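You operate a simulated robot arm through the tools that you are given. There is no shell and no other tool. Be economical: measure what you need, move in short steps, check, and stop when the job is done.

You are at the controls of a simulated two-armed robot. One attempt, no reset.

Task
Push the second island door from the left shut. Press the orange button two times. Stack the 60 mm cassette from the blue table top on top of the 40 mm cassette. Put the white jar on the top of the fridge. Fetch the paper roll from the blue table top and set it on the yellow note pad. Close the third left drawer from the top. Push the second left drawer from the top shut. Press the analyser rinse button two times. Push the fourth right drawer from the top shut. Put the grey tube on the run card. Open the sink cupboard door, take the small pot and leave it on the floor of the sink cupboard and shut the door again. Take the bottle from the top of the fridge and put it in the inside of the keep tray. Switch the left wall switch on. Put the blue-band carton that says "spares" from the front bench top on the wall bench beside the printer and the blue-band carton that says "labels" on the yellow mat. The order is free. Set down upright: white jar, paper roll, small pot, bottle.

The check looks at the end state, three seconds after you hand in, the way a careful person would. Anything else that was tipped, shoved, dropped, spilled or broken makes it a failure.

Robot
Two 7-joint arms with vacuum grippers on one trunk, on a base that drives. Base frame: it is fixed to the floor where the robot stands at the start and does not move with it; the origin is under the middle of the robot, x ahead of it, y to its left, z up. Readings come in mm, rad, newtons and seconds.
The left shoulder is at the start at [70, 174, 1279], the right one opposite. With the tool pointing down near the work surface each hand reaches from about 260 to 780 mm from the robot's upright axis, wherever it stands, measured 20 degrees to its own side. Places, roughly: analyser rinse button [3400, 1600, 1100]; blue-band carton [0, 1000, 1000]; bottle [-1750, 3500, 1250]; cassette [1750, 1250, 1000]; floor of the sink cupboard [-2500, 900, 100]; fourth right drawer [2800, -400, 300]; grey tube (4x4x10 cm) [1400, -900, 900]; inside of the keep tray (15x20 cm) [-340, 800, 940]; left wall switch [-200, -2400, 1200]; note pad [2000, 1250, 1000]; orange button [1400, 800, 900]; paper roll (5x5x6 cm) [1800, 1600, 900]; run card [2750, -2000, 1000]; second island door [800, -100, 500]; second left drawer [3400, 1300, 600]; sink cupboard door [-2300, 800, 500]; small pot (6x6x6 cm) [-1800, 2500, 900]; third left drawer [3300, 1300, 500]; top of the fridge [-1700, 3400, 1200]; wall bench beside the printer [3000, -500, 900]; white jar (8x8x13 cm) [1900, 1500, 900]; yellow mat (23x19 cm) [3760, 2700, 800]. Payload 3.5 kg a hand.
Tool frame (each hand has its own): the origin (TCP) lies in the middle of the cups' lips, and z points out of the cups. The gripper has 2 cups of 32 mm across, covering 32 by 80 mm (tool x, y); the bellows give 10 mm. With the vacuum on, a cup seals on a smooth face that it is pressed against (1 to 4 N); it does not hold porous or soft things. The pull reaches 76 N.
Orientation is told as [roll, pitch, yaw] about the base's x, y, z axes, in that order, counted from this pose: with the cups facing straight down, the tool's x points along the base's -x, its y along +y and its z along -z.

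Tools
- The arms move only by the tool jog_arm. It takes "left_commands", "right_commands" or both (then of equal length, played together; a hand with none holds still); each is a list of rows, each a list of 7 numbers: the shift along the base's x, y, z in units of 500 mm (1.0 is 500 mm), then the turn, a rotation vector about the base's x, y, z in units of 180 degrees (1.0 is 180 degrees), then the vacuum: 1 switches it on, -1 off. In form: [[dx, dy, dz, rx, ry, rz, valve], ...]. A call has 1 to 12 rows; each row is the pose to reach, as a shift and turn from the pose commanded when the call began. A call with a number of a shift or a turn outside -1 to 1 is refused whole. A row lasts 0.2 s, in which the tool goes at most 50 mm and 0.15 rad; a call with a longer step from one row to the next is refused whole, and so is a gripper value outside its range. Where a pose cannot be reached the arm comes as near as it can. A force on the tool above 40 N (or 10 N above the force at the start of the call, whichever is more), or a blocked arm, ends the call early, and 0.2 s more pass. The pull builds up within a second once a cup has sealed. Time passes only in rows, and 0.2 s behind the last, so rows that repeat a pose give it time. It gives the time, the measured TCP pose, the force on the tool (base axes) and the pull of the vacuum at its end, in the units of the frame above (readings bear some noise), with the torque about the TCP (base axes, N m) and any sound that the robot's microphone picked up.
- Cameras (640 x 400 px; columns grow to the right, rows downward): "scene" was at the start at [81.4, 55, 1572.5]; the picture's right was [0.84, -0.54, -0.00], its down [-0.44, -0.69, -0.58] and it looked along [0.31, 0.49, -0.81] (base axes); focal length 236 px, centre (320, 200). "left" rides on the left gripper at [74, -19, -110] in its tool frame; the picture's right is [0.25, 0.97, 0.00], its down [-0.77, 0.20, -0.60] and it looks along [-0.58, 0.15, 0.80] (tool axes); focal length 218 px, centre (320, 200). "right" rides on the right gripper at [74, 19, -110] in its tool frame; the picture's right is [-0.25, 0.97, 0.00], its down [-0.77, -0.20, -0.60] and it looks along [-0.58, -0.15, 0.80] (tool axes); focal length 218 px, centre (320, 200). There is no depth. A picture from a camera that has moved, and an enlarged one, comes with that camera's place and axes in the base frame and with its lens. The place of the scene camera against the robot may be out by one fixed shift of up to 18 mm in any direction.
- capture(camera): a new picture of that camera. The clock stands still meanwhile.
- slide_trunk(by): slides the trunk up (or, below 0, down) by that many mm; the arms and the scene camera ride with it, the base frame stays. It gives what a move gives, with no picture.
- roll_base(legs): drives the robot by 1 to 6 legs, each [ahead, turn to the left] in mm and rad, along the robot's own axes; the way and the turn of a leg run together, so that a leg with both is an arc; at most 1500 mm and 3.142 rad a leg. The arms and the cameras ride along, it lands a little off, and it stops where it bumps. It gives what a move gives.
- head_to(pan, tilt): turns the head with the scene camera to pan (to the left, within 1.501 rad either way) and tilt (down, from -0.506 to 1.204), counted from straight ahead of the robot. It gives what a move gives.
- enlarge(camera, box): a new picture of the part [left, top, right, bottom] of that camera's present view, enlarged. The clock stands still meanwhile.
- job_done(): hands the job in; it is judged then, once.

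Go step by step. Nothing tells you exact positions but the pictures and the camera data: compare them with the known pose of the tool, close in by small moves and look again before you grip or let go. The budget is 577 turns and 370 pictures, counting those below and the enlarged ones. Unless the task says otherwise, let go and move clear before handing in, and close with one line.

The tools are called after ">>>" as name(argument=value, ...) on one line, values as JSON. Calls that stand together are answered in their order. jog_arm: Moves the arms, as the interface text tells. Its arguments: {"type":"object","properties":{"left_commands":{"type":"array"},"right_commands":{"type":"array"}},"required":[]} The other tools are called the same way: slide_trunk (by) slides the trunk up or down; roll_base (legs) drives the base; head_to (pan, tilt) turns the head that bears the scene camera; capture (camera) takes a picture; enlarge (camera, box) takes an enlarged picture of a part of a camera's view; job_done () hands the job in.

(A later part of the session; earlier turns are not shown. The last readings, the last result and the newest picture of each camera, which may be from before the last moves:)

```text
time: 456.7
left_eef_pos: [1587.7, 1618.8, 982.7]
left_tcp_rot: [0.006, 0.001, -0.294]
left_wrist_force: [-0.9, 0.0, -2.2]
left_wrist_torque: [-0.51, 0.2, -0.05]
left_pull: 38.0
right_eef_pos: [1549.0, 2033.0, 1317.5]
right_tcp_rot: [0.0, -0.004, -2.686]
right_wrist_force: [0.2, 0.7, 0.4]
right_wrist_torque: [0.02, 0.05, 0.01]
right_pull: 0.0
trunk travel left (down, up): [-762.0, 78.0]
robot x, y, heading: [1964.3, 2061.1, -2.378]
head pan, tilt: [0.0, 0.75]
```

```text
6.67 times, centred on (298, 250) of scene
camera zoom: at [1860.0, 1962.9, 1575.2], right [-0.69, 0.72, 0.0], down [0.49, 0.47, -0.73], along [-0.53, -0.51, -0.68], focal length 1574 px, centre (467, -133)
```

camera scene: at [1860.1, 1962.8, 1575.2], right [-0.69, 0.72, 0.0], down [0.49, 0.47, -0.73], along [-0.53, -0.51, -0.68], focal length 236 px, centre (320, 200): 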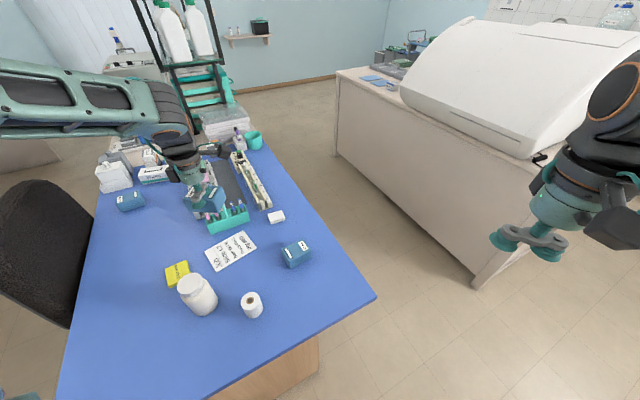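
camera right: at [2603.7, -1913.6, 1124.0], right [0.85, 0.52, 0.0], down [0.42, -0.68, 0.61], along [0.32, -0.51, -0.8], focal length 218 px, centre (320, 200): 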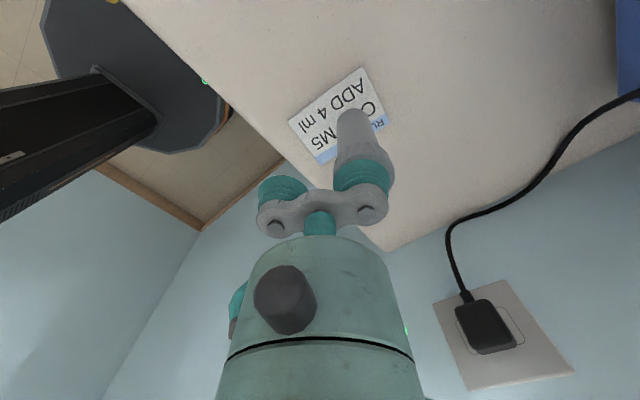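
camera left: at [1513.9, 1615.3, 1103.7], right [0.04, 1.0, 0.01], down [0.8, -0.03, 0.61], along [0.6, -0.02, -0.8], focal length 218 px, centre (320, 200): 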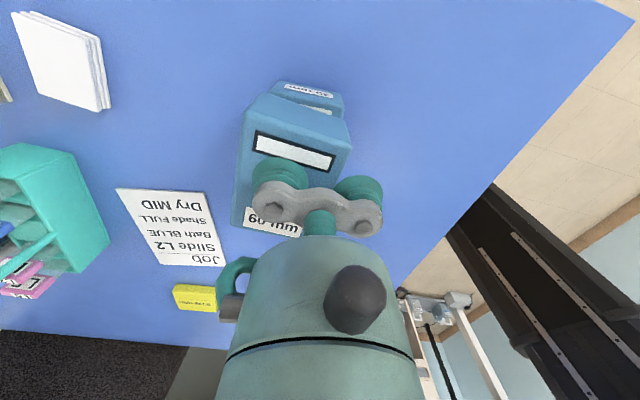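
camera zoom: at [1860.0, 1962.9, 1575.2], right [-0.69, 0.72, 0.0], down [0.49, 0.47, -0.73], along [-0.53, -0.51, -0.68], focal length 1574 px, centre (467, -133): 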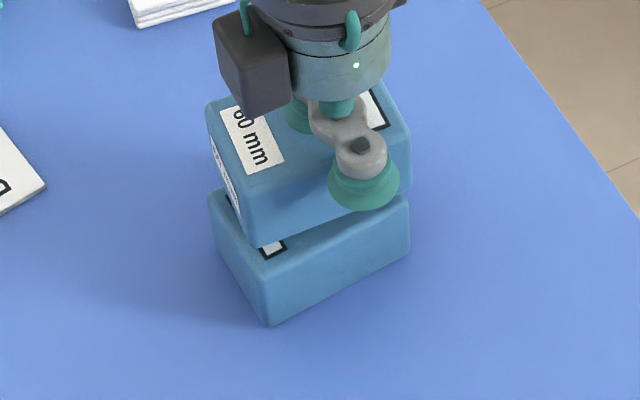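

>>> jog_arm(left_commands=[[-0.003, 0.003, -0.008, 0, 0, 0, 1], [-0.003, 0.003, -0.014, 0, 0, 0, 1], [-0.003, 0.003, -0.02, 0, 0, 0, 1]])

>>> jog_arm(left_commands=[[0, 0, -0.005, 0, 0, 0, 1], [0, 0, -0.01, 0, 0, 0, 1]])

```text
time: 457.5
left_eef_pos: [1585.3, 1621.1, 971.9]
left_tcp_rot: [0.009, -0.001, -0.295]
left_wrist_force: [0.1, 2.1, -2.3]
left_wrist_torque: [-0.49, 0.19, -0.04]
left_pull: 37.5
right_eef_pos: [1548.7, 2034.2, 1317.9]
right_tcp_rot: [0.001, -0.002, -2.686]
right_wrist_force: [0.2, -0.1, 0.2]
right_wrist_torque: [0.02, -0.04, -0.01]
right_pull: 0.0
trunk travel left (down, up): [-762.0, 78.0]
robot x, y, heading: [1964.7, 2061.0, -2.381]
head pan, tilt: [0.0, 0.75]
```

```text
time: 458.1
left_eef_pos: [1586.4, 1621.4, 970.3]
left_tcp_rot: [0.0, 0.007, -0.295]
left_wrist_force: [-3.2, -4.0, 25.6]
left_wrist_torque: [-0.84, 0.1, -0.07]
left_pull: 37.9
right_eef_pos: [1550.4, 2035.8, 1318.5]
right_tcp_rot: [0.004, -0.005, -2.687]
right_wrist_force: [0.6, -0.5, -0.2]
right_wrist_torque: [0.0, -0.03, 0.0]
right_pull: 0.1
trunk travel left (down, up): [-762.0, 78.0]
robot x, y, heading: [1964.1, 2063.4, -2.374]
head pan, tilt: [0.0, 0.75]
```

Contact. Release and lift.

>>> jog_arm(left_commands=[[0, 0, 0.006, 0, 0, 0, -1], [0, 0, 0.01, 0, 0, 0, -1], [0, 0, 0.014, 0, 0, 0, -1], [0, 0, 0.018, 0, 0, 0, -1], [0, 0, 0.03, 0, 0, 0, -1], [0, 0, 0.08, 0, 0, 0, -1], [0, 0, 0.17, 0, 0, 0, -1], [0, 0, 0.26, 0, 0, 0, -1], [0.03, -0.01, 0.35, 0, 0, 0, -1]])

>>> enlarge(camera="scene", box=[250, 220, 346, 280])

```text
time: 460.1
left_eef_pos: [1600.8, 1616.1, 1143.0]
left_tcp_rot: [0.005, 0.001, -0.294]
left_wrist_force: [0.2, -0.2, 0.9]
left_wrist_torque: [0.04, 0.01, 0.0]
left_pull: 0.1
right_eef_pos: [1551.0, 2034.0, 1317.4]
right_tcp_rot: [0.001, -0.003, -2.685]
right_wrist_force: [-0.2, -0.3, -0.6]
right_wrist_torque: [-0.01, 0.02, -0.01]
right_pull: 0.1
trunk travel left (down, up): [-762.0, 78.0]
robot x, y, heading: [1963.2, 2062.6, -2.379]
head pan, tilt: [0.0, 0.75]
```

```text
6.67 times, centred on (298, 250) of scene
camera zoom: at [1862.1, 1963.8, 1575.3], right [-0.69, 0.72, 0.0], down [0.49, 0.47, -0.73], along [-0.53, -0.51, -0.68], focal length 1574 px, centre (467, -133)
```

zoom: 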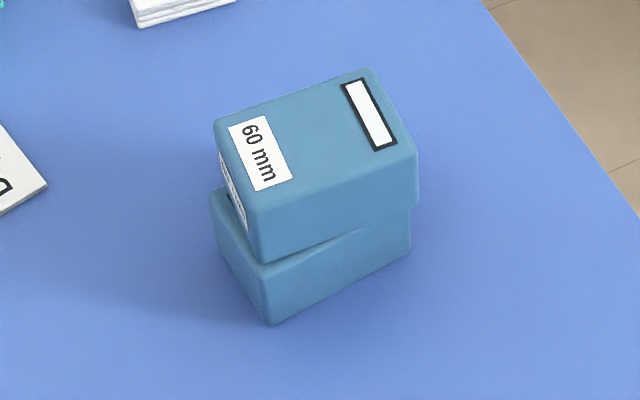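

The 60 mm cassette sits squarely on the 40 mm one. The paper roll can't be held by suction, so I'll clamp it between both hands. First I'll turn back square to the table and look closely.

>>> roll_base(legs=[[0, 0.513]])

>>> head_to(pan=0.0, tilt=0.95)

>>> capture(camera="scene")

>>> enlarge(camera="scene", box=[250, 120, 410, 260])

```text
time: 461.9
left_eef_pos: [1866.4, 1495.3, 1143.0]
left_tcp_rot: [0.007, 0.0, 0.219]
left_wrist_force: [-0.1, -0.1, -0.2]
left_wrist_torque: [0.01, -0.01, -0.01]
left_pull: 0.0
right_eef_pos: [1615.9, 1833.6, 1317.6]
right_tcp_rot: [0.003, -0.001, -2.171]
right_wrist_force: [-0.7, -0.8, 0.3]
right_wrist_torque: [0.01, 0.0, 0.0]
right_pull: 0.2
trunk travel left (down, up): [-762.0, 78.0]
robot x, y, heading: [1965.0, 2060.5, -1.859]
head pan, tilt: [0.0, 0.75]
```

```text
time: 462.7
left_eef_pos: [1866.4, 1493.8, 1141.4]
left_tcp_rot: [0.007, 0.001, 0.219]
left_wrist_force: [0.0, 0.3, -0.4]
left_wrist_torque: [0.02, 0.02, 0.0]
left_pull: 0.0
right_eef_pos: [1617.1, 1834.1, 1316.8]
right_tcp_rot: [0.003, 0.0, -2.172]
right_wrist_force: [-0.4, 0.1, 0.4]
right_wrist_torque: [-0.04, 0.0, -0.01]
right_pull: 0.0
trunk travel left (down, up): [-762.0, 78.0]
robot x, y, heading: [1964.3, 2062.1, -1.864]
head pan, tilt: [0.0, 0.949]
```

```text
185 pictures are left
camera scene: at [1920.9, 1937.4, 1559.7], right [-0.96, 0.29, 0.0], down [0.23, 0.78, -0.58], along [-0.17, -0.56, -0.81], focal length 236 px, centre (320, 200)
```

scene: 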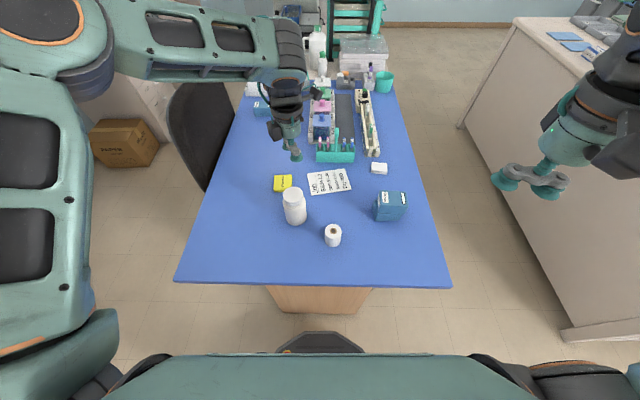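

```text
2.86 times, centred on (330, 190) of scene
camera zoom: at [1920.9, 1937.4, 1559.7], right [-0.96, 0.29, 0.0], down [0.23, 0.78, -0.58], along [-0.17, -0.56, -0.81], focal length 674 px, centre (291, 229)
```

zoom: 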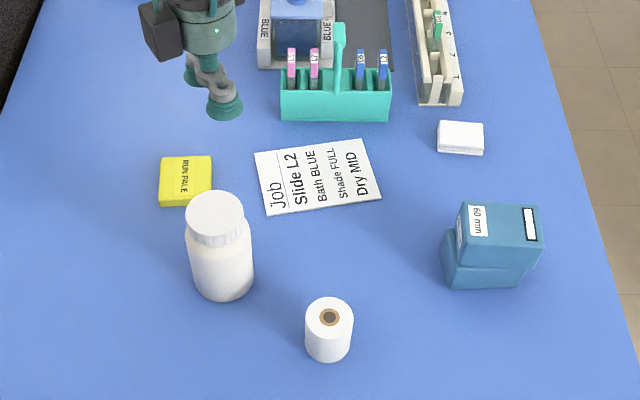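

The jar stands too near for two-handed clamping, so I'll take the jar first (it goes to the fridge) and do the roll later. Hovering the left hand over the jar lid.

>>> jog_arm(left_commands=[[0.004, 0.041, -0.05, 0, 0, 0, -1], [0.008, 0.082, -0.1, 0, 0, 0, -1], [0.008, 0.082, -0.16, 0, 0, 0, -1]])

>>> capture(camera="left")

```text
time: 463.5
left_eef_pos: [1869.3, 1534.7, 1060.1]
left_tcp_rot: [0.007, 0.001, 0.221]
left_wrist_force: [-0.4, -0.2, -0.7]
left_wrist_torque: [0.0, 0.0, -0.04]
left_pull: 0.0
right_eef_pos: [1615.8, 1833.0, 1317.7]
right_tcp_rot: [0.002, 0.001, -2.171]
right_wrist_force: [0.1, 0.2, -0.5]
right_wrist_torque: [-0.02, 0.0, 0.0]
right_pull: 0.1
trunk travel left (down, up): [-762.0, 78.0]
robot x, y, heading: [1961.9, 2060.1, -1.863]
head pan, tilt: [0.0, 0.949]
```

```text
183 pictures are left
camera left: at [1801.2, 1497.4, 1170.6], right [-0.46, 0.89, 0.01], down [0.71, 0.36, 0.6], along [0.53, 0.28, -0.8], focal length 218 px, centre (320, 200)
```

left: 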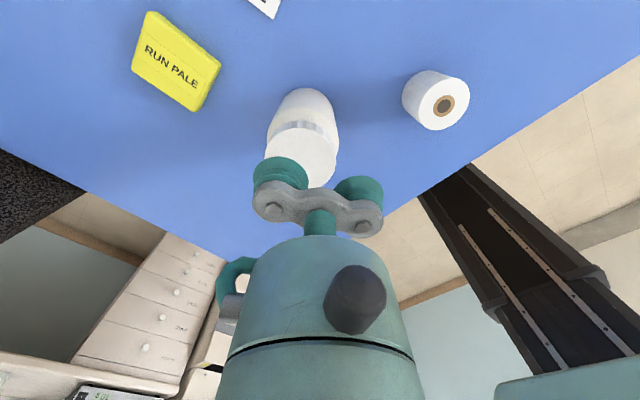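

>>> jog_arm(left_commands=[[0.006, 0.013, -0.04, 0, 0, 0, 1], [0.012, 0.026, -0.08, 0, 0, 0, 1], [0.012, 0.026, -0.092, 0, 0, 0, 1], [0.012, 0.026, -0.1, 0, 0, 0, 1], [0.012, 0.026, -0.108, 0, 0, 0, 1], [0.012, 0.026, -0.114, 0, 0, 0, 1]])

>>> capture(camera="left")

```text
time: 464.9
left_eef_pos: [1877.5, 1550.0, 1007.9]
left_tcp_rot: [0.002, 0.004, 0.22]
left_wrist_force: [0.5, 4.8, 25.3]
left_wrist_torque: [-1.22, -0.4, 0.06]
left_pull: 37.5
right_eef_pos: [1617.4, 1837.2, 1318.5]
right_tcp_rot: [0.004, -0.004, -2.172]
right_wrist_force: [0.4, 0.6, 0.5]
right_wrist_torque: [-0.04, -0.01, 0.0]
right_pull: 0.0
trunk travel left (down, up): [-762.0, 78.0]
robot x, y, heading: [1966.0, 2061.7, -1.86]
head pan, tilt: [0.0, 0.949]
```

```text
182 pictures are left
camera left: at [1808.0, 1514.5, 1118.2], right [-0.46, 0.89, 0.0], down [0.71, 0.36, 0.6], along [0.53, 0.28, -0.8], focal length 218 px, centre (320, 200)
```

left: 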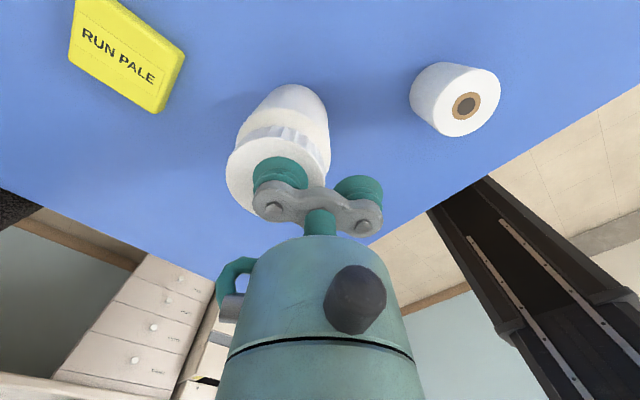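

Jar is sealed. Lifting and drawing it in for travel.

>>> jog_arm(left_commands=[[0, 0, 0.03, 0, 0, 0, 1], [0, 0, 0.09, 0, 0, 0, 1], [0, 0, 0.17, 0, 0, 0, 1], [0.02, 0.01, 0.26, 0, 0, 0, 1], [0.07, 0.02, 0.34, 0, 0, 0, 1], [0.14, 0.03, 0.4, 0, 0, 0, 1], [0.22, 0.04, 0.45, 0, 0, 0, 1], [0.3, 0.05, 0.5, 0, 0, 0, 1], [0.38, 0.055, 0.54, 0, 0, 0, 1], [0.436, 0.058, 0.56, 0, 0, 0, 1]])

>>> capture(camera="scene")

```text
time: 467.1
left_eef_pos: [2098.4, 1578.0, 1286.6]
left_tcp_rot: [0.008, 0.001, 0.22]
left_wrist_force: [0.3, 0.2, -1.6]
left_wrist_torque: [-0.81, -0.17, 0.0]
left_pull: 38.0
right_eef_pos: [1618.2, 1834.5, 1318.1]
right_tcp_rot: [0.002, -0.001, -2.171]
right_wrist_force: [-0.1, -0.2, 0.0]
right_wrist_torque: [-0.01, 0.01, -0.01]
right_pull: 0.1
trunk travel left (down, up): [-762.0, 78.0]
robot x, y, heading: [1963.7, 2062.3, -1.868]
head pan, tilt: [0.0, 0.949]
```

```text
181 pictures are left
camera scene: at [1921.8, 1937.9, 1559.7], right [-0.96, 0.29, 0.0], down [0.23, 0.78, -0.58], along [-0.17, -0.56, -0.81], focal length 236 px, centre (320, 200)
```

scene: 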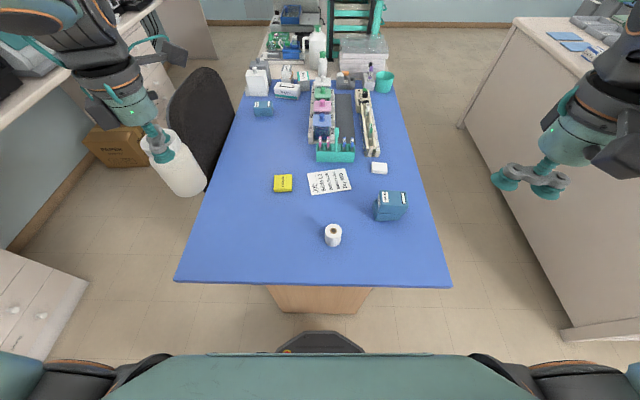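

>>> roll_base(legs=[[0, -1.646], [1500, 0], [1200, 0]])

>>> head_to(pan=0.0, tilt=0.5)

>>> capture(camera="scene")

```text
time: 484.1
left_eef_pos: [-1012.5, 2976.1, 1285.5]
left_tcp_rot: [0.007, 0.002, -1.444]
left_wrist_force: [0.3, 0.1, -2.2]
left_wrist_torque: [-0.1, 0.83, 0.03]
left_pull: 37.9
right_eef_pos: [-712.8, 3428.8, 1318.1]
right_tcp_rot: [0.0, -0.003, 2.447]
right_wrist_force: [-0.1, -0.6, 0.7]
right_wrist_torque: [-0.03, 0.04, -0.01]
right_pull: 0.1
trunk travel left (down, up): [-762.0, 78.0]
robot x, y, heading: [-522.0, 3062.7, 2.758]
head pan, tilt: [0.0, 0.949]
```

```text
time: 485.0
left_eef_pos: [-1013.7, 2976.3, 1284.6]
left_tcp_rot: [0.005, 0.003, -1.444]
left_wrist_force: [-0.1, 0.6, -2.1]
left_wrist_torque: [-0.12, 0.86, 0.0]
left_pull: 38.1
right_eef_pos: [-713.3, 3429.1, 1318.7]
right_tcp_rot: [0.003, -0.001, 2.448]
right_wrist_force: [0.3, -0.4, -0.4]
right_wrist_torque: [0.01, 0.0, 0.01]
right_pull: 0.0
trunk travel left (down, up): [-762.0, 78.0]
robot x, y, heading: [-518.0, 3060.8, 2.76]
head pan, tilt: [0.0, 0.499]
```

```text
180 pictures are left
camera scene: at [-657.1, 3108.6, 1597.1], right [0.38, 0.93, 0.0], down [0.44, -0.18, -0.88], along [-0.81, 0.33, -0.48], focal length 236 px, centre (320, 200)
```

scene: 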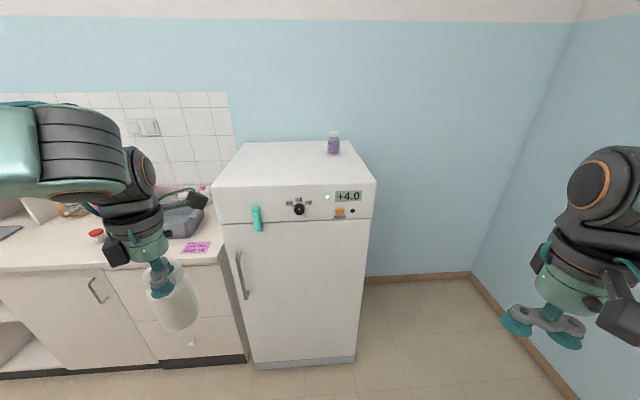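

The fridge top is clear except for the bottle at the back right. I'll raise the hands and drive up to it.

>>> slide_trunk(by=75)

>>> jog_arm(left_commands=[[0, 0, 0.08, 0, 0, 0, 1], [0, 0, 0.16, 0, 0, 0, 1], [0, 0, 0.18, 0, 0, 0, 1]])

>>> roll_base(legs=[[0, 0.058], [640, 0], [0, 0.03]])

>>> head_to(pan=0.0, tilt=0.6)

>>> capture(camera="scene")

```text
time: 486.1
left_eef_pos: [-1013.1, 2976.7, 1360.9]
left_tcp_rot: [0.006, 0.001, -1.442]
left_wrist_force: [-0.8, 0.2, -2.1]
left_wrist_torque: [-0.12, 0.83, -0.02]
left_pull: 38.0
right_eef_pos: [-712.4, 3429.5, 1392.9]
right_tcp_rot: [0.002, -0.002, 2.446]
right_wrist_force: [1.7, -0.2, -1.0]
right_wrist_torque: [0.0, 0.0, -0.04]
right_pull: 0.1
trunk travel left (down, up): [-837.0, 3.0]
robot x, y, heading: [-521.6, 3060.1, 2.755]
head pan, tilt: [0.0, 0.499]
```

```text
time: 486.9
left_eef_pos: [-1013.9, 2975.9, 1450.8]
left_tcp_rot: [0.008, 0.002, -1.443]
left_wrist_force: [-0.7, -0.4, -2.5]
left_wrist_torque: [-0.11, 0.86, 0.01]
left_pull: 37.9
right_eef_pos: [-712.8, 3429.5, 1392.5]
right_tcp_rot: [0.001, -0.002, 2.447]
right_wrist_force: [-0.4, 0.0, -0.3]
right_wrist_torque: [0.04, 0.0, 0.0]
right_pull: 0.1
trunk travel left (down, up): [-837.0, 3.0]
robot x, y, heading: [-517.2, 3060.8, 2.755]
head pan, tilt: [0.0, 0.499]
```

```text
time: 491.0
left_eef_pos: [-1607.3, 3144.5, 1450.0]
left_tcp_rot: [0.008, 0.0, -1.377]
left_wrist_force: [0.7, 0.1, -2.7]
left_wrist_torque: [-0.13, 0.81, -0.01]
left_pull: 37.5
right_eef_pos: [-1337.6, 3617.3, 1392.5]
right_tcp_rot: [0.002, 0.001, 2.514]
right_wrist_force: [-0.6, -0.1, 0.2]
right_wrist_torque: [-0.03, -0.05, 0.02]
right_pull: 0.0
trunk travel left (down, up): [-837.0, 3.0]
robot x, y, heading: [-1117.0, 3262.1, 2.821]
head pan, tilt: [0.0, 0.499]
stopped in leg 2: the robot was blocked; the commanded pose is now the measured one
```

```text
time: 491.6
left_eef_pos: [-1605.1, 3144.4, 1450.8]
left_tcp_rot: [0.006, 0.0, -1.378]
left_wrist_force: [-0.1, -0.1, -1.3]
left_wrist_torque: [-0.18, 0.85, 0.0]
left_pull: 38.1
right_eef_pos: [-1337.8, 3616.0, 1393.3]
right_tcp_rot: [0.0, -0.001, 2.514]
right_wrist_force: [-0.3, -0.1, 0.2]
right_wrist_torque: [0.0, 0.01, 0.01]
right_pull: 0.1
trunk travel left (down, up): [-837.0, 3.0]
robot x, y, heading: [-1117.0, 3263.5, 2.824]
head pan, tilt: [0.0, 0.6]
```

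```text
179 pictures are left
camera scene: at [-1257.8, 3299.7, 1663.0], right [0.31, 0.95, 0.0], down [0.54, -0.18, -0.82], along [-0.78, 0.26, -0.57], focal length 236 px, centre (320, 200)
```

scene: 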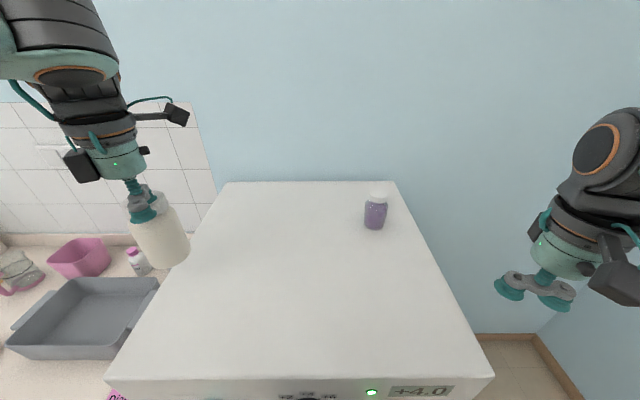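

I'm right up against the fridge. I'll back off a touch, then bring the jar over the fridge top.

>>> roll_base(legs=[[-20, 0]])

>>> jog_arm(left_commands=[[-0.02, 0.08, 0, 0, 0, 0, 1], [-0.05, 0.16, 0, 0, 0, 0, 1], [-0.08, 0.24, 0, 0, 0, 0, 1], [-0.1, 0.32, 0, 0, 0, 0, 1], [-0.11, 0.38, -0.04, 0, 0, 0, 1], [-0.11, 0.38, -0.1, 0, 0, 0, 1], [-0.11, 0.38, -0.16, 0, 0, 0, 1]])

>>> capture(camera="scene")

>>> capture(camera="left")

```text
time: 492.4
left_eef_pos: [-1592.9, 3139.4, 1448.2]
left_tcp_rot: [0.011, -0.001, -1.378]
left_wrist_force: [-0.8, 0.2, -2.4]
left_wrist_torque: [-0.2, 0.81, 0.0]
left_pull: 37.6
right_eef_pos: [-1321.5, 3610.4, 1390.9]
right_tcp_rot: [0.002, 0.003, 2.513]
right_wrist_force: [0.2, -0.5, 0.5]
right_wrist_torque: [0.03, -0.04, -0.03]
right_pull: 0.1
trunk travel left (down, up): [-837.0, 3.0]
robot x, y, heading: [-1099.2, 3254.6, 2.823]
head pan, tilt: [0.0, 0.6]
```

```text
time: 494.0
left_eef_pos: [-1641.8, 3326.5, 1369.5]
left_tcp_rot: [0.007, 0.0, -1.377]
left_wrist_force: [0.3, -1.6, -2.2]
left_wrist_torque: [-0.16, 0.86, 0.0]
left_pull: 37.7
right_eef_pos: [-1317.0, 3608.6, 1393.7]
right_tcp_rot: [0.0, -0.001, 2.514]
right_wrist_force: [-0.3, 0.1, 1.1]
right_wrist_torque: [-0.02, -0.01, 0.0]
right_pull: 0.0
trunk travel left (down, up): [-837.0, 3.0]
robot x, y, heading: [-1098.7, 3255.9, 2.819]
head pan, tilt: [0.0, 0.6]
```

```text
178 pictures are left
camera scene: at [-1238.3, 3291.2, 1663.2], right [0.31, 0.95, 0.0], down [0.54, -0.18, -0.82], along [-0.78, 0.26, -0.57], focal length 236 px, centre (320, 200)
```

scene: 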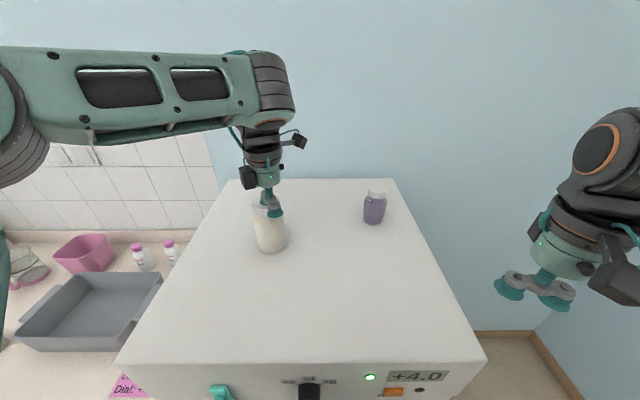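

```text
177 pictures are left
camera left: at [-1677.1, 3393.4, 1480.4], right [0.9, 0.43, 0.01], down [0.34, -0.72, 0.6], along [0.27, -0.54, -0.8], focal length 218 px, centre (320, 200)
```

left: 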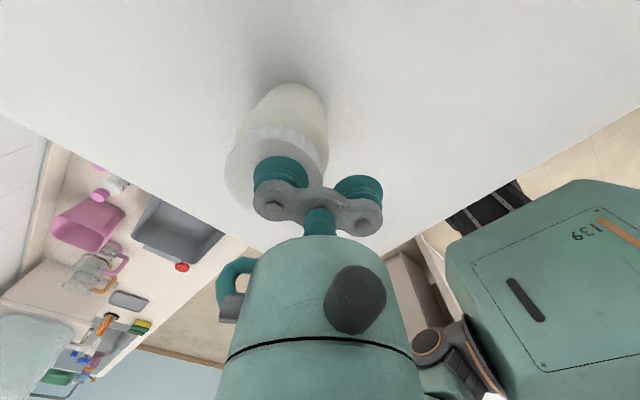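

>>> jog_arm(left_commands=[[0, 0, -0.015, 0, 0, 0, 1], [0, 0, -0.03, 0, 0, 0, 1], [0, 0, -0.04, 0, 0, 0, 1], [0, 0, -0.05, 0, 0, 0, 1]])

>>> jog_arm(left_commands=[[0, 0, -0.006, 0, 0, 0, 1], [0, 0, -0.012, 0, 0, 0, 1]])

```text
time: 494.8
left_eef_pos: [-1639.9, 3327.9, 1356.8]
left_tcp_rot: [0.003, 0.009, -1.38]
left_wrist_force: [3.1, 2.6, 15.9]
left_wrist_torque: [-0.25, 0.71, 0.13]
left_pull: 38.3
right_eef_pos: [-1314.3, 3609.9, 1392.6]
right_tcp_rot: [0.001, -0.002, 2.513]
right_wrist_force: [0.6, -0.2, -0.4]
right_wrist_torque: [-0.01, -0.01, -0.02]
right_pull: 0.1
trunk travel left (down, up): [-837.0, 3.0]
robot x, y, heading: [-1100.2, 3252.7, 2.822]
head pan, tilt: [0.0, 0.6]
stopped in row 3 (left hand): the force on the tool passed its limit at 45 N (the readings are from after the stop); the commanded pose is now the measured one
```

```text
time: 495.3
left_eef_pos: [-1640.7, 3329.5, 1357.7]
left_tcp_rot: [-0.004, 0.017, -1.378]
left_wrist_force: [7.7, -0.2, 25.3]
left_wrist_torque: [-0.43, 0.82, 0.16]
left_pull: 38.1
right_eef_pos: [-1314.0, 3610.1, 1392.7]
right_tcp_rot: [0.001, -0.005, 2.513]
right_wrist_force: [-0.1, 0.0, 0.2]
right_wrist_torque: [-0.01, 0.0, 0.01]
right_pull: 0.1
trunk travel left (down, up): [-837.0, 3.0]
robot x, y, heading: [-1099.7, 3254.0, 2.82]
head pan, tilt: [0.0, 0.6]
stopped in row 2 (left hand): the force on the tool passed its limit at 44 N (the readings are from after the stop); the commanded pose is now the measured one
```

>>> jog_arm(left_commands=[[0, 0, 0.006, 0, 0, 0, -1], [0, 0, 0.01, 0, 0, 0, -1], [0, 0, 0.014, 0, 0, 0, -1], [0, 0, 0.018, 0, 0, 0, -1], [0, 0, 0.03, 0, 0, 0, -1], [0, 0, 0.08, 0, 0, 0, -1], [0, 0, 0.14, 0, 0, 0, -1]])

>>> capture(camera="scene")

```text
time: 496.9
left_eef_pos: [-1640.4, 3330.5, 1425.5]
left_tcp_rot: [-0.001, 0.009, -1.377]
left_wrist_force: [0.3, 0.4, 0.1]
left_wrist_torque: [-0.06, 0.02, 0.0]
left_pull: 0.1
right_eef_pos: [-1315.0, 3610.8, 1392.3]
right_tcp_rot: [0.003, -0.004, 2.513]
right_wrist_force: [0.4, 0.5, 0.2]
right_wrist_torque: [-0.03, 0.03, -0.03]
right_pull: 0.0
trunk travel left (down, up): [-837.0, 3.0]
robot x, y, heading: [-1095.4, 3255.1, 2.817]
head pan, tilt: [0.0, 0.6]
```

```text
176 pictures are left
camera scene: at [-1235.7, 3294.7, 1663.2], right [0.31, 0.95, 0.0], down [0.54, -0.18, -0.83], along [-0.78, 0.26, -0.56], focal length 236 px, centre (320, 200)
```

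scene: 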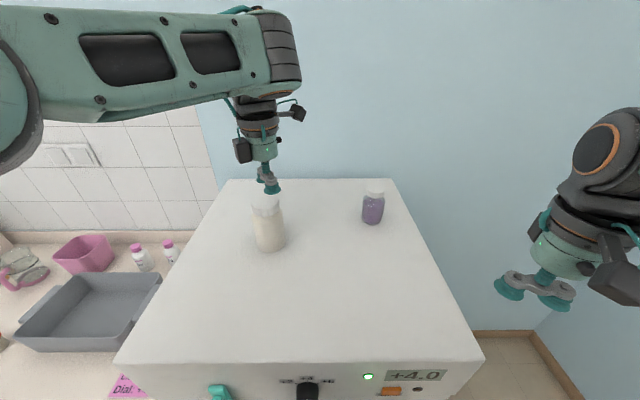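

The jar stands upright on the fridge. Now the bottle with the right hand.

>>> jog_arm(left_commands=[[0, 0, 0.04, 0, 0, 0, -1], [0, -0.04, 0.06, 0, 0, 0, -1], [0.04, -0.1, 0.06, 0, 0, 0, -1], [0.1, -0.16, 0.06, 0, 0, 0, -1], [0.16, -0.22, 0.06, 0, 0, 0, -1], [0.2, -0.28, 0.06, 0, 0, 0, -1], [0.2, -0.28, 0.06, 0, 0, 0, -1], [0.2, -0.28, 0.06, 0, 0, 0, -1]], right_commands=[[-0.09, 0.002, 0.01, 0, 0, 0, -1], [-0.18, 0.004, 0.02, 0, 0, 0, -1], [-0.27, 0.006, 0.03, 0, 0, 0, -1], [-0.36, 0.008, 0.04, 0, 0, 0, -1], [-0.45, 0.01, 0.04, 0, 0, 0, -1], [-0.54, 0.012, 0.04, 0, 0, 0, -1], [-0.63, 0.014, 0.04, 0, 0, 0, -1], [-0.72, 0.016, 0.04, 0, 0, 0, -1]])

>>> capture(camera="right")

>>> capture(camera="scene")

```text
time: 498.7
left_eef_pos: [-1545.7, 3187.4, 1452.9]
left_tcp_rot: [0.002, 0.01, -1.379]
left_wrist_force: [-0.8, 1.0, 0.5]
left_wrist_torque: [-0.01, -0.03, -0.02]
left_pull: 0.0
right_eef_pos: [-1680.5, 3617.5, 1410.6]
right_tcp_rot: [0.001, 0.003, 2.512]
right_wrist_force: [-0.3, 0.4, -0.7]
right_wrist_torque: [-0.03, -0.02, 0.0]
right_pull: 0.0
trunk travel left (down, up): [-837.0, 3.0]
robot x, y, heading: [-1099.4, 3253.0, 2.823]
head pan, tilt: [0.0, 0.6]
```

```text
175 pictures are left
camera right: at [-1632.7, 3560.4, 1520.5], right [-0.77, -0.63, 0.0], down [-0.51, 0.62, 0.6], along [-0.38, 0.47, -0.8], focal length 218 px, centre (320, 200)
```

right: 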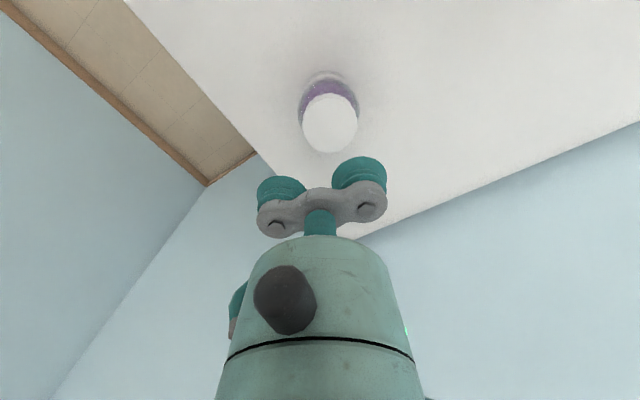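

```text
174 pictures are left
camera scene: at [-1242.1, 3294.8, 1662.7], right [0.31, 0.95, 0.0], down [0.54, -0.18, -0.82], along [-0.78, 0.26, -0.57], focal length 236 px, centre (320, 200)
```

scene: 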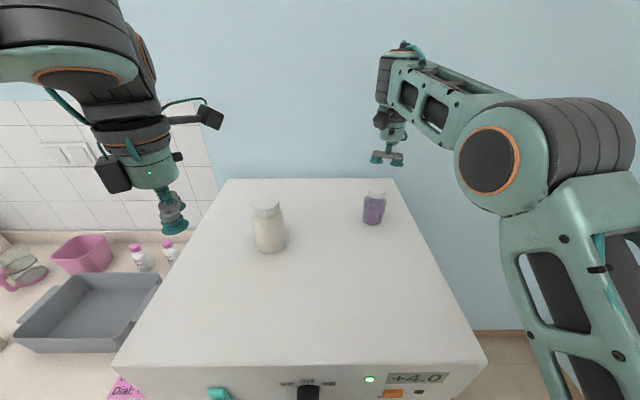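

>>> jog_arm(right_commands=[[0.02, 0.002, -0.03, 0, 0, 0, -1], [0.038, 0.004, -0.06, 0, 0, 0, -1]])

>>> capture(camera="right")

```text
time: 499.3
left_eef_pos: [-1542.6, 3188.1, 1453.7]
left_tcp_rot: [0.0, 0.009, -1.379]
left_wrist_force: [0.4, 0.7, 0.2]
left_wrist_torque: [0.02, 0.01, -0.01]
left_pull: 0.1
right_eef_pos: [-1658.1, 3620.5, 1383.2]
right_tcp_rot: [0.001, -0.001, 2.514]
right_wrist_force: [-0.2, 0.2, 0.3]
right_wrist_torque: [-0.02, 0.01, -0.02]
right_pull: 0.1
trunk travel left (down, up): [-837.0, 3.0]
robot x, y, heading: [-1096.1, 3254.5, 2.82]
head pan, tilt: [0.0, 0.6]
```

```text
173 pictures are left
camera right: at [-1610.5, 3562.7, 1491.5], right [-0.77, -0.63, 0.0], down [-0.5, 0.62, 0.6], along [-0.38, 0.47, -0.8], focal length 218 px, centre (320, 200)
```

right: 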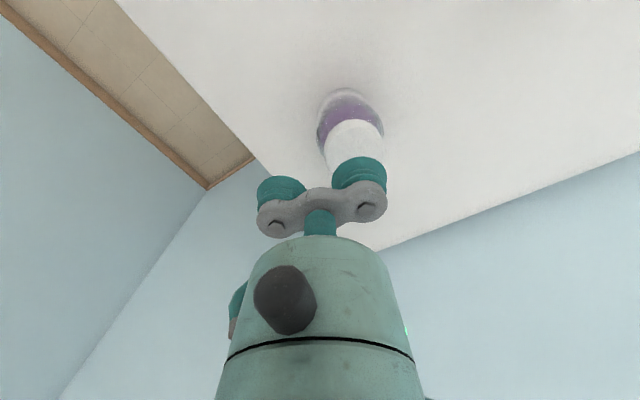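

>>> jog_arm(right_commands=[[-0.005, -0.002, -0.04, 0, 0, 0, 1], [-0.01, -0.004, -0.08, 0, 0, 0, 1], [-0.01, -0.004, -0.1, 0, 0, 0, 1], [-0.01, -0.004, -0.108, 0, 0, 0, 1], [-0.01, -0.004, -0.116, 0, 0, 0, 1], [-0.01, -0.004, -0.124, 0, 0, 0, 1]])

>>> capture(camera="right")

```text
time: 500.7
left_eef_pos: [-1538.7, 3185.4, 1453.7]
left_tcp_rot: [-0.003, 0.011, -1.376]
left_wrist_force: [0.2, -0.4, -0.2]
left_wrist_torque: [-0.02, 0.0, 0.02]
left_pull: 0.0
right_eef_pos: [-1661.1, 3617.9, 1328.0]
right_tcp_rot: [0.007, -0.011, 2.51]
right_wrist_force: [4.8, -1.9, 17.8]
right_wrist_torque: [-0.71, 0.49, 0.06]
right_pull: 37.5
trunk travel left (down, up): [-837.0, 3.0]
robot x, y, heading: [-1097.0, 3259.2, 2.826]
head pan, tilt: [0.0, 0.6]
stopped in row 6 (right hand): the force on the tool passed its limit at 43 N (the readings are from after the stop); the commanded pose is now the measured one
```

```text
172 pictures are left
camera right: at [-1612.5, 3559.3, 1436.3], right [-0.77, -0.63, 0.01], down [-0.49, 0.62, 0.61], along [-0.39, 0.47, -0.79], focal length 218 px, centre (320, 200)
```

right: 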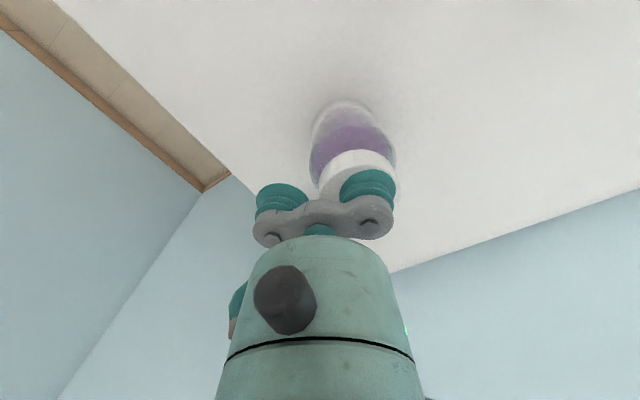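

>>> jog_arm(right_commands=[[0, 0, 0.03, 0, 0, 0, 1], [0, 0, 0.1, 0, 0, 0, 1], [0, 0, 0.18, 0, 0, 0, 1], [0.08, 0.02, 0.2, 0, 0, 0, 1], [0.16, 0.04, 0.2, 0, 0, 0, 1], [0.24, 0.06, 0.2, 0, 0, 0, 1], [0.32, 0.08, 0.2, 0, 0, 0, 1], [0.4, 0.11, 0.2, 0, 0, 0, 1], [0.47, 0.15, 0.2, 0, 0, 0, 1], [0.51, 0.18, 0.2, 0, 0, 0, 1]])

>>> capture(camera="scene")

```text
time: 502.9
left_eef_pos: [-1541.2, 3189.6, 1454.8]
left_tcp_rot: [-0.001, 0.012, -1.379]
left_wrist_force: [0.0, 0.1, 0.2]
left_wrist_torque: [0.03, -0.02, -0.03]
left_pull: 0.1
right_eef_pos: [-1406.4, 3710.8, 1423.7]
right_tcp_rot: [0.006, -0.008, 2.511]
right_wrist_force: [0.5, -0.3, -1.8]
right_wrist_torque: [-0.7, 0.5, 0.07]
right_pull: 37.9
trunk travel left (down, up): [-837.0, 3.0]
robot x, y, heading: [-1101.1, 3255.2, 2.824]
head pan, tilt: [0.0, 0.6]
```

```text
171 pictures are left
camera scene: at [-1237.1, 3294.8, 1663.1], right [0.31, 0.95, 0.0], down [0.54, -0.18, -0.83], along [-0.78, 0.26, -0.57], focal length 236 px, centre (320, 200)
```

scene: 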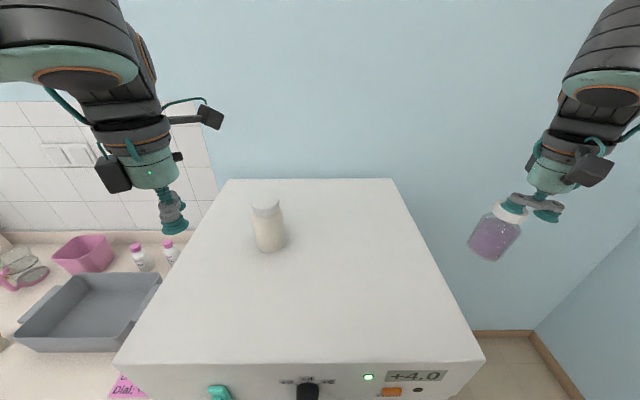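

I have the bottle. I'll back off and go along the sink counter to find the small pot.

>>> roll_base(legs=[[-330, 0], [0, 1.594]])

>>> head_to(pan=-0.6, tilt=0.5)

>>> capture(camera="scene")

```text
time: 508.9
left_eef_pos: [-713.5, 2710.1, 1453.6]
left_tcp_rot: [0.0, 0.009, 0.202]
left_wrist_force: [0.0, 0.1, -0.3]
left_wrist_torque: [0.0, 0.0, 0.02]
left_pull: 0.1
right_eef_pos: [-1235.6, 2838.4, 1424.3]
right_tcp_rot: [0.005, -0.008, -2.194]
right_wrist_force: [-0.3, 1.2, -1.8]
right_wrist_torque: [-0.47, -0.76, 0.06]
right_pull: 37.6
trunk travel left (down, up): [-837.0, 3.0]
robot x, y, heading: [-784.2, 3151.8, -1.882]
head pan, tilt: [0.0, 0.6]
```

```text
time: 509.9
left_eef_pos: [-713.8, 2708.5, 1452.9]
left_tcp_rot: [-0.002, 0.01, 0.201]
left_wrist_force: [0.4, 0.0, -0.1]
left_wrist_torque: [0.0, -0.01, -0.02]
left_pull: 0.1
right_eef_pos: [-1235.1, 2839.3, 1424.2]
right_tcp_rot: [0.003, -0.01, -2.195]
right_wrist_force: [0.0, 0.1, -2.2]
right_wrist_torque: [-0.48, -0.77, 0.09]
right_pull: 37.9
trunk travel left (down, up): [-837.0, 3.0]
robot x, y, heading: [-787.2, 3154.1, -1.88]
head pan, tilt: [-0.6, 0.499]
```

```text
170 pictures are left
camera scene: at [-879.9, 3042.5, 1672.2], right [-0.61, 0.79, 0.0], down [0.38, 0.29, -0.88], along [-0.69, -0.54, -0.48], focal length 236 px, centre (320, 200)
```

scene: 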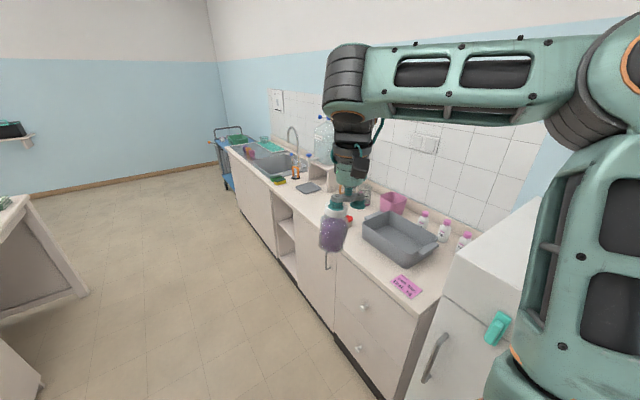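

>>> roll_base(legs=[[800, 0], [0, -1.55]])

>>> head_to(pan=0.1, tilt=0.6)

>>> capture(camera="scene")

```text
time: 518.0
left_eef_pos: [-1475.6, 2325.6, 1453.0]
left_tcp_rot: [0.0, 0.011, -1.376]
left_wrist_force: [0.0, 0.0, 0.3]
left_wrist_torque: [-0.03, 0.02, 0.0]
left_pull: 0.0
right_eef_pos: [-1342.0, 2847.0, 1424.1]
right_tcp_rot: [0.003, -0.008, 2.51]
right_wrist_force: [-1.4, 0.1, -1.7]
right_wrist_torque: [-0.73, 0.46, 0.11]
right_pull: 37.5
trunk travel left (down, up): [-837.0, 3.0]
robot x, y, heading: [-1029.9, 2395.6, 2.823]
head pan, tilt: [-0.6, 0.499]
```

```text
time: 519.1
left_eef_pos: [-1476.0, 2327.5, 1453.9]
left_tcp_rot: [0.001, 0.011, -1.376]
left_wrist_force: [-0.2, 0.1, -0.1]
left_wrist_torque: [0.0, -0.03, 0.0]
left_pull: 0.0
right_eef_pos: [-1342.6, 2848.4, 1424.3]
right_tcp_rot: [0.002, -0.008, 2.508]
right_wrist_force: [-0.5, 0.0, -2.2]
right_wrist_torque: [-0.73, 0.46, 0.12]
right_pull: 38.3
trunk travel left (down, up): [-837.0, 3.0]
robot x, y, heading: [-1032.0, 2398.5, 2.827]
head pan, tilt: [0.099, 0.6]
```

```text
169 pictures are left
camera scene: at [-1173.9, 2424.0, 1663.1], right [0.22, 0.98, 0.0], down [0.55, -0.12, -0.83], along [-0.81, 0.18, -0.56], focal length 236 px, centre (320, 200)
```

scene: 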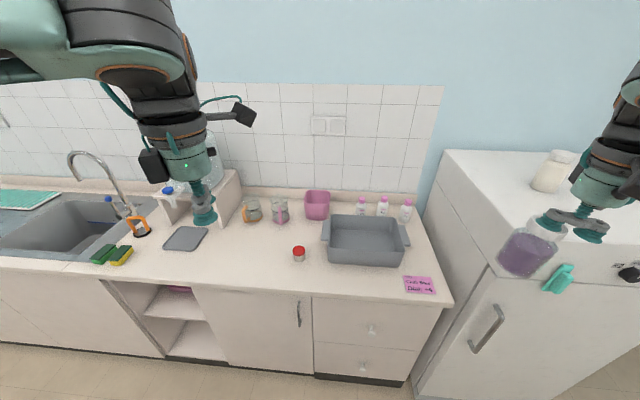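

The small pot is the red-lidded one at about (-1873,2490). I'll move in and hover the left hand over it.

>>> roll_base(legs=[[210, 0]])

>>> capture(camera="scene")

```text
time: 520.7
left_eef_pos: [-1670.5, 2390.8, 1454.0]
left_tcp_rot: [-0.001, 0.015, -1.377]
left_wrist_force: [-0.2, 0.6, 0.9]
left_wrist_torque: [0.0, 0.04, 0.0]
left_pull: 0.1
right_eef_pos: [-1536.9, 2912.1, 1425.8]
right_tcp_rot: [0.004, -0.013, 2.513]
right_wrist_force: [0.4, 0.9, -1.6]
right_wrist_torque: [-0.74, 0.5, 0.12]
right_pull: 37.7
trunk travel left (down, up): [-837.0, 3.0]
robot x, y, heading: [-1229.4, 2461.1, 2.824]
head pan, tilt: [0.099, 0.6]
```

```text
168 pictures are left
camera scene: at [-1367.8, 2488.0, 1663.6], right [0.22, 0.98, 0.0], down [0.55, -0.12, -0.83], along [-0.81, 0.18, -0.56], focal length 236 px, centre (320, 200)
```

scene: 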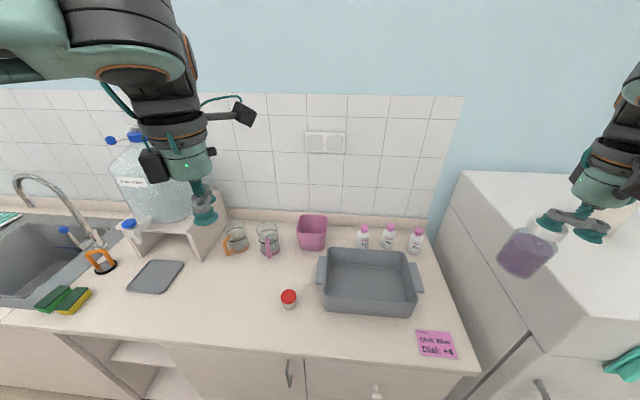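

>>> jog_arm(left_commands=[[-0.06, 0.035, -0.03, 0, 0, 0, -1], [-0.12, 0.07, -0.07, 0, 0, 0, -1], [-0.18, 0.105, -0.12, 0, 0, 0, -1], [-0.24, 0.14, -0.18, 0, 0, 0, -1], [-0.29, 0.17, -0.25, 0, 0, 0, -1], [-0.33, 0.195, -0.33, 0, 0, 0, -1], [-0.342, 0.202, -0.42, 0, 0, 0, -1], [-0.342, 0.202, -0.51, 0, 0, 0, -1], [-0.342, 0.202, -0.6, 0, 0, 0, -1], [-0.342, 0.202, -0.69, 0, 0, 0, -1], [-0.342, 0.202, -0.78, 0, 0, 0, -1], [-0.342, 0.202, -0.85, 0, 0, 0, -1]])

>>> capture(camera="left")

>>> capture(camera="scene")

```text
time: 523.3
left_eef_pos: [-1845.9, 2493.5, 1030.5]
left_tcp_rot: [-0.001, 0.011, -1.378]
left_wrist_force: [-0.1, 0.6, 0.5]
left_wrist_torque: [0.0, -0.01, 0.03]
left_pull: 0.0
right_eef_pos: [-1542.5, 2913.1, 1424.8]
right_tcp_rot: [0.005, -0.008, 2.512]
right_wrist_force: [0.1, 0.2, -1.4]
right_wrist_torque: [-0.78, 0.46, 0.08]
right_pull: 37.8
trunk travel left (down, up): [-837.0, 3.0]
robot x, y, heading: [-1232.3, 2459.6, 2.824]
head pan, tilt: [0.099, 0.6]
```

```text
167 pictures are left
camera left: at [-1879.1, 2560.3, 1140.2], right [0.9, 0.43, 0.0], down [0.35, -0.72, 0.59], along [0.26, -0.54, -0.8], focal length 218 px, centre (320, 200)
```

left: 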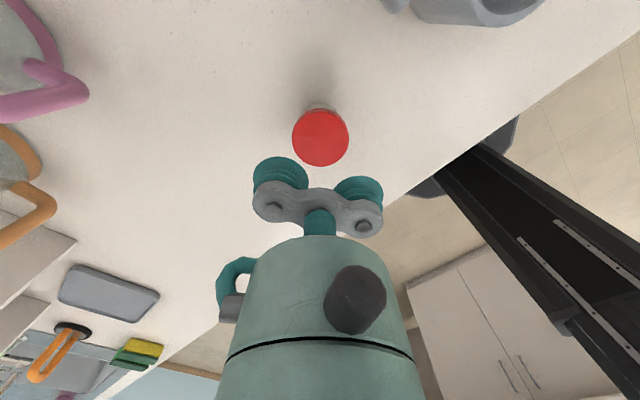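

```text
166 pictures are left
camera scene: at [-1373.9, 2489.9, 1663.1], right [0.22, 0.98, 0.0], down [0.55, -0.12, -0.82], along [-0.8, 0.18, -0.57], focal length 236 px, centre (320, 200)
```

scene: 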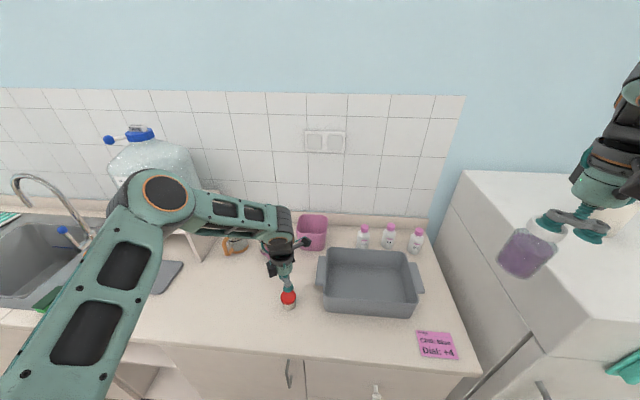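

>>> jog_arm(left_commands=[[0.022, 0.005, -0.05, 0, 0, 0, 1], [0.044, 0.01, -0.1, 0, 0, 0, 1], [0.044, 0.01, -0.125, 0, 0, 0, 1], [0.044, 0.01, -0.14, 0, 0, 0, 1], [0.044, 0.01, -0.15, 0, 0, 0, 1]])

>>> capture(camera="left")

```text
time: 524.5
left_eef_pos: [-1823.6, 2498.6, 954.5]
left_tcp_rot: [-0.001, 0.012, -1.378]
left_wrist_force: [0.1, 0.0, -0.7]
left_wrist_torque: [-0.17, 0.77, -0.03]
left_pull: 37.8
right_eef_pos: [-1542.5, 2914.7, 1425.0]
right_tcp_rot: [0.004, -0.009, 2.513]
right_wrist_force: [-0.4, -0.1, -2.5]
right_wrist_torque: [-0.74, 0.43, 0.12]
right_pull: 37.9
trunk travel left (down, up): [-837.0, 3.0]
robot x, y, heading: [-1234.8, 2465.1, 2.819]
head pan, tilt: [0.099, 0.6]
```

```text
165 pictures are left
camera left: at [-1857.1, 2565.0, 1064.8], right [0.9, 0.43, 0.0], down [0.35, -0.72, 0.6], along [0.26, -0.54, -0.8], focal length 218 px, centre (320, 200)
```

left: 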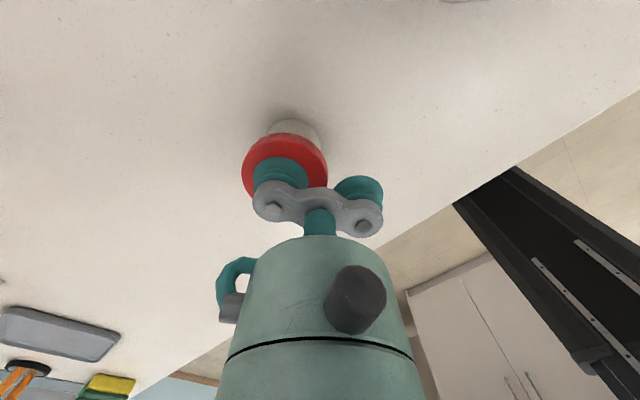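

>>> jog_arm(left_commands=[[0, 0, 0.03, 0, 0, 0, 1], [0, 0, 0.1, 0, 0, 0, 1], [0, 0, 0.19, 0, 0, 0, 1], [0.02, 0, 0.28, 0, 0, 0, 1], [0.06, 0, 0.36, 0, 0, 0, 1], [0.12, -0.02, 0.43, 0, 0, 0, 1], [0.19, -0.06, 0.48, 0, 0, 0, 1], [0.23, -0.12, 0.54, 0, 0, 0, 1], [0.23, -0.2, 0.59, 0, 0, 0, 1], [0.23, -0.28, 0.64, 0, 0, 0, 1]])

>>> roll_base(legs=[[-150, 0]])

>>> capture(camera="scene")

```text
time: 526.7
left_eef_pos: [-1707.0, 2355.9, 1274.0]
left_tcp_rot: [-0.003, 0.015, -1.379]
left_wrist_force: [0.1, 0.2, -0.9]
left_wrist_torque: [-0.16, 0.8, 0.03]
left_pull: 37.7
right_eef_pos: [-1539.3, 2911.7, 1426.6]
right_tcp_rot: [0.002, -0.011, 2.509]
right_wrist_force: [0.4, -0.1, -2.0]
right_wrist_torque: [-0.69, 0.47, 0.11]
right_pull: 37.6
trunk travel left (down, up): [-837.0, 3.0]
robot x, y, heading: [-1228.7, 2462.6, 2.825]
head pan, tilt: [0.099, 0.6]
```

```text
time: 528.1
left_eef_pos: [-1569.5, 2311.9, 1273.4]
left_tcp_rot: [0.003, 0.01, -1.379]
left_wrist_force: [-0.3, -0.6, 0.1]
left_wrist_torque: [-0.16, 0.74, 0.0]
left_pull: 37.1
right_eef_pos: [-1400.6, 2866.4, 1423.5]
right_tcp_rot: [0.002, -0.008, 2.51]
right_wrist_force: [-0.4, 0.5, -2.2]
right_wrist_torque: [-0.77, 0.45, 0.1]
right_pull: 38.3
trunk travel left (down, up): [-837.0, 3.0]
robot x, y, heading: [-1089.9, 2414.8, 2.82]
head pan, tilt: [0.099, 0.6]
```

```text
164 pictures are left
camera scene: at [-1233.5, 2443.6, 1662.8], right [0.22, 0.98, 0.0], down [0.55, -0.12, -0.82], along [-0.8, 0.18, -0.57], focal length 236 px, centre (320, 200)
```

scene: 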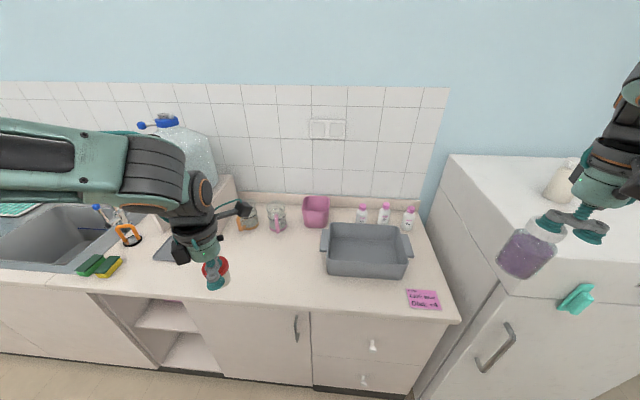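

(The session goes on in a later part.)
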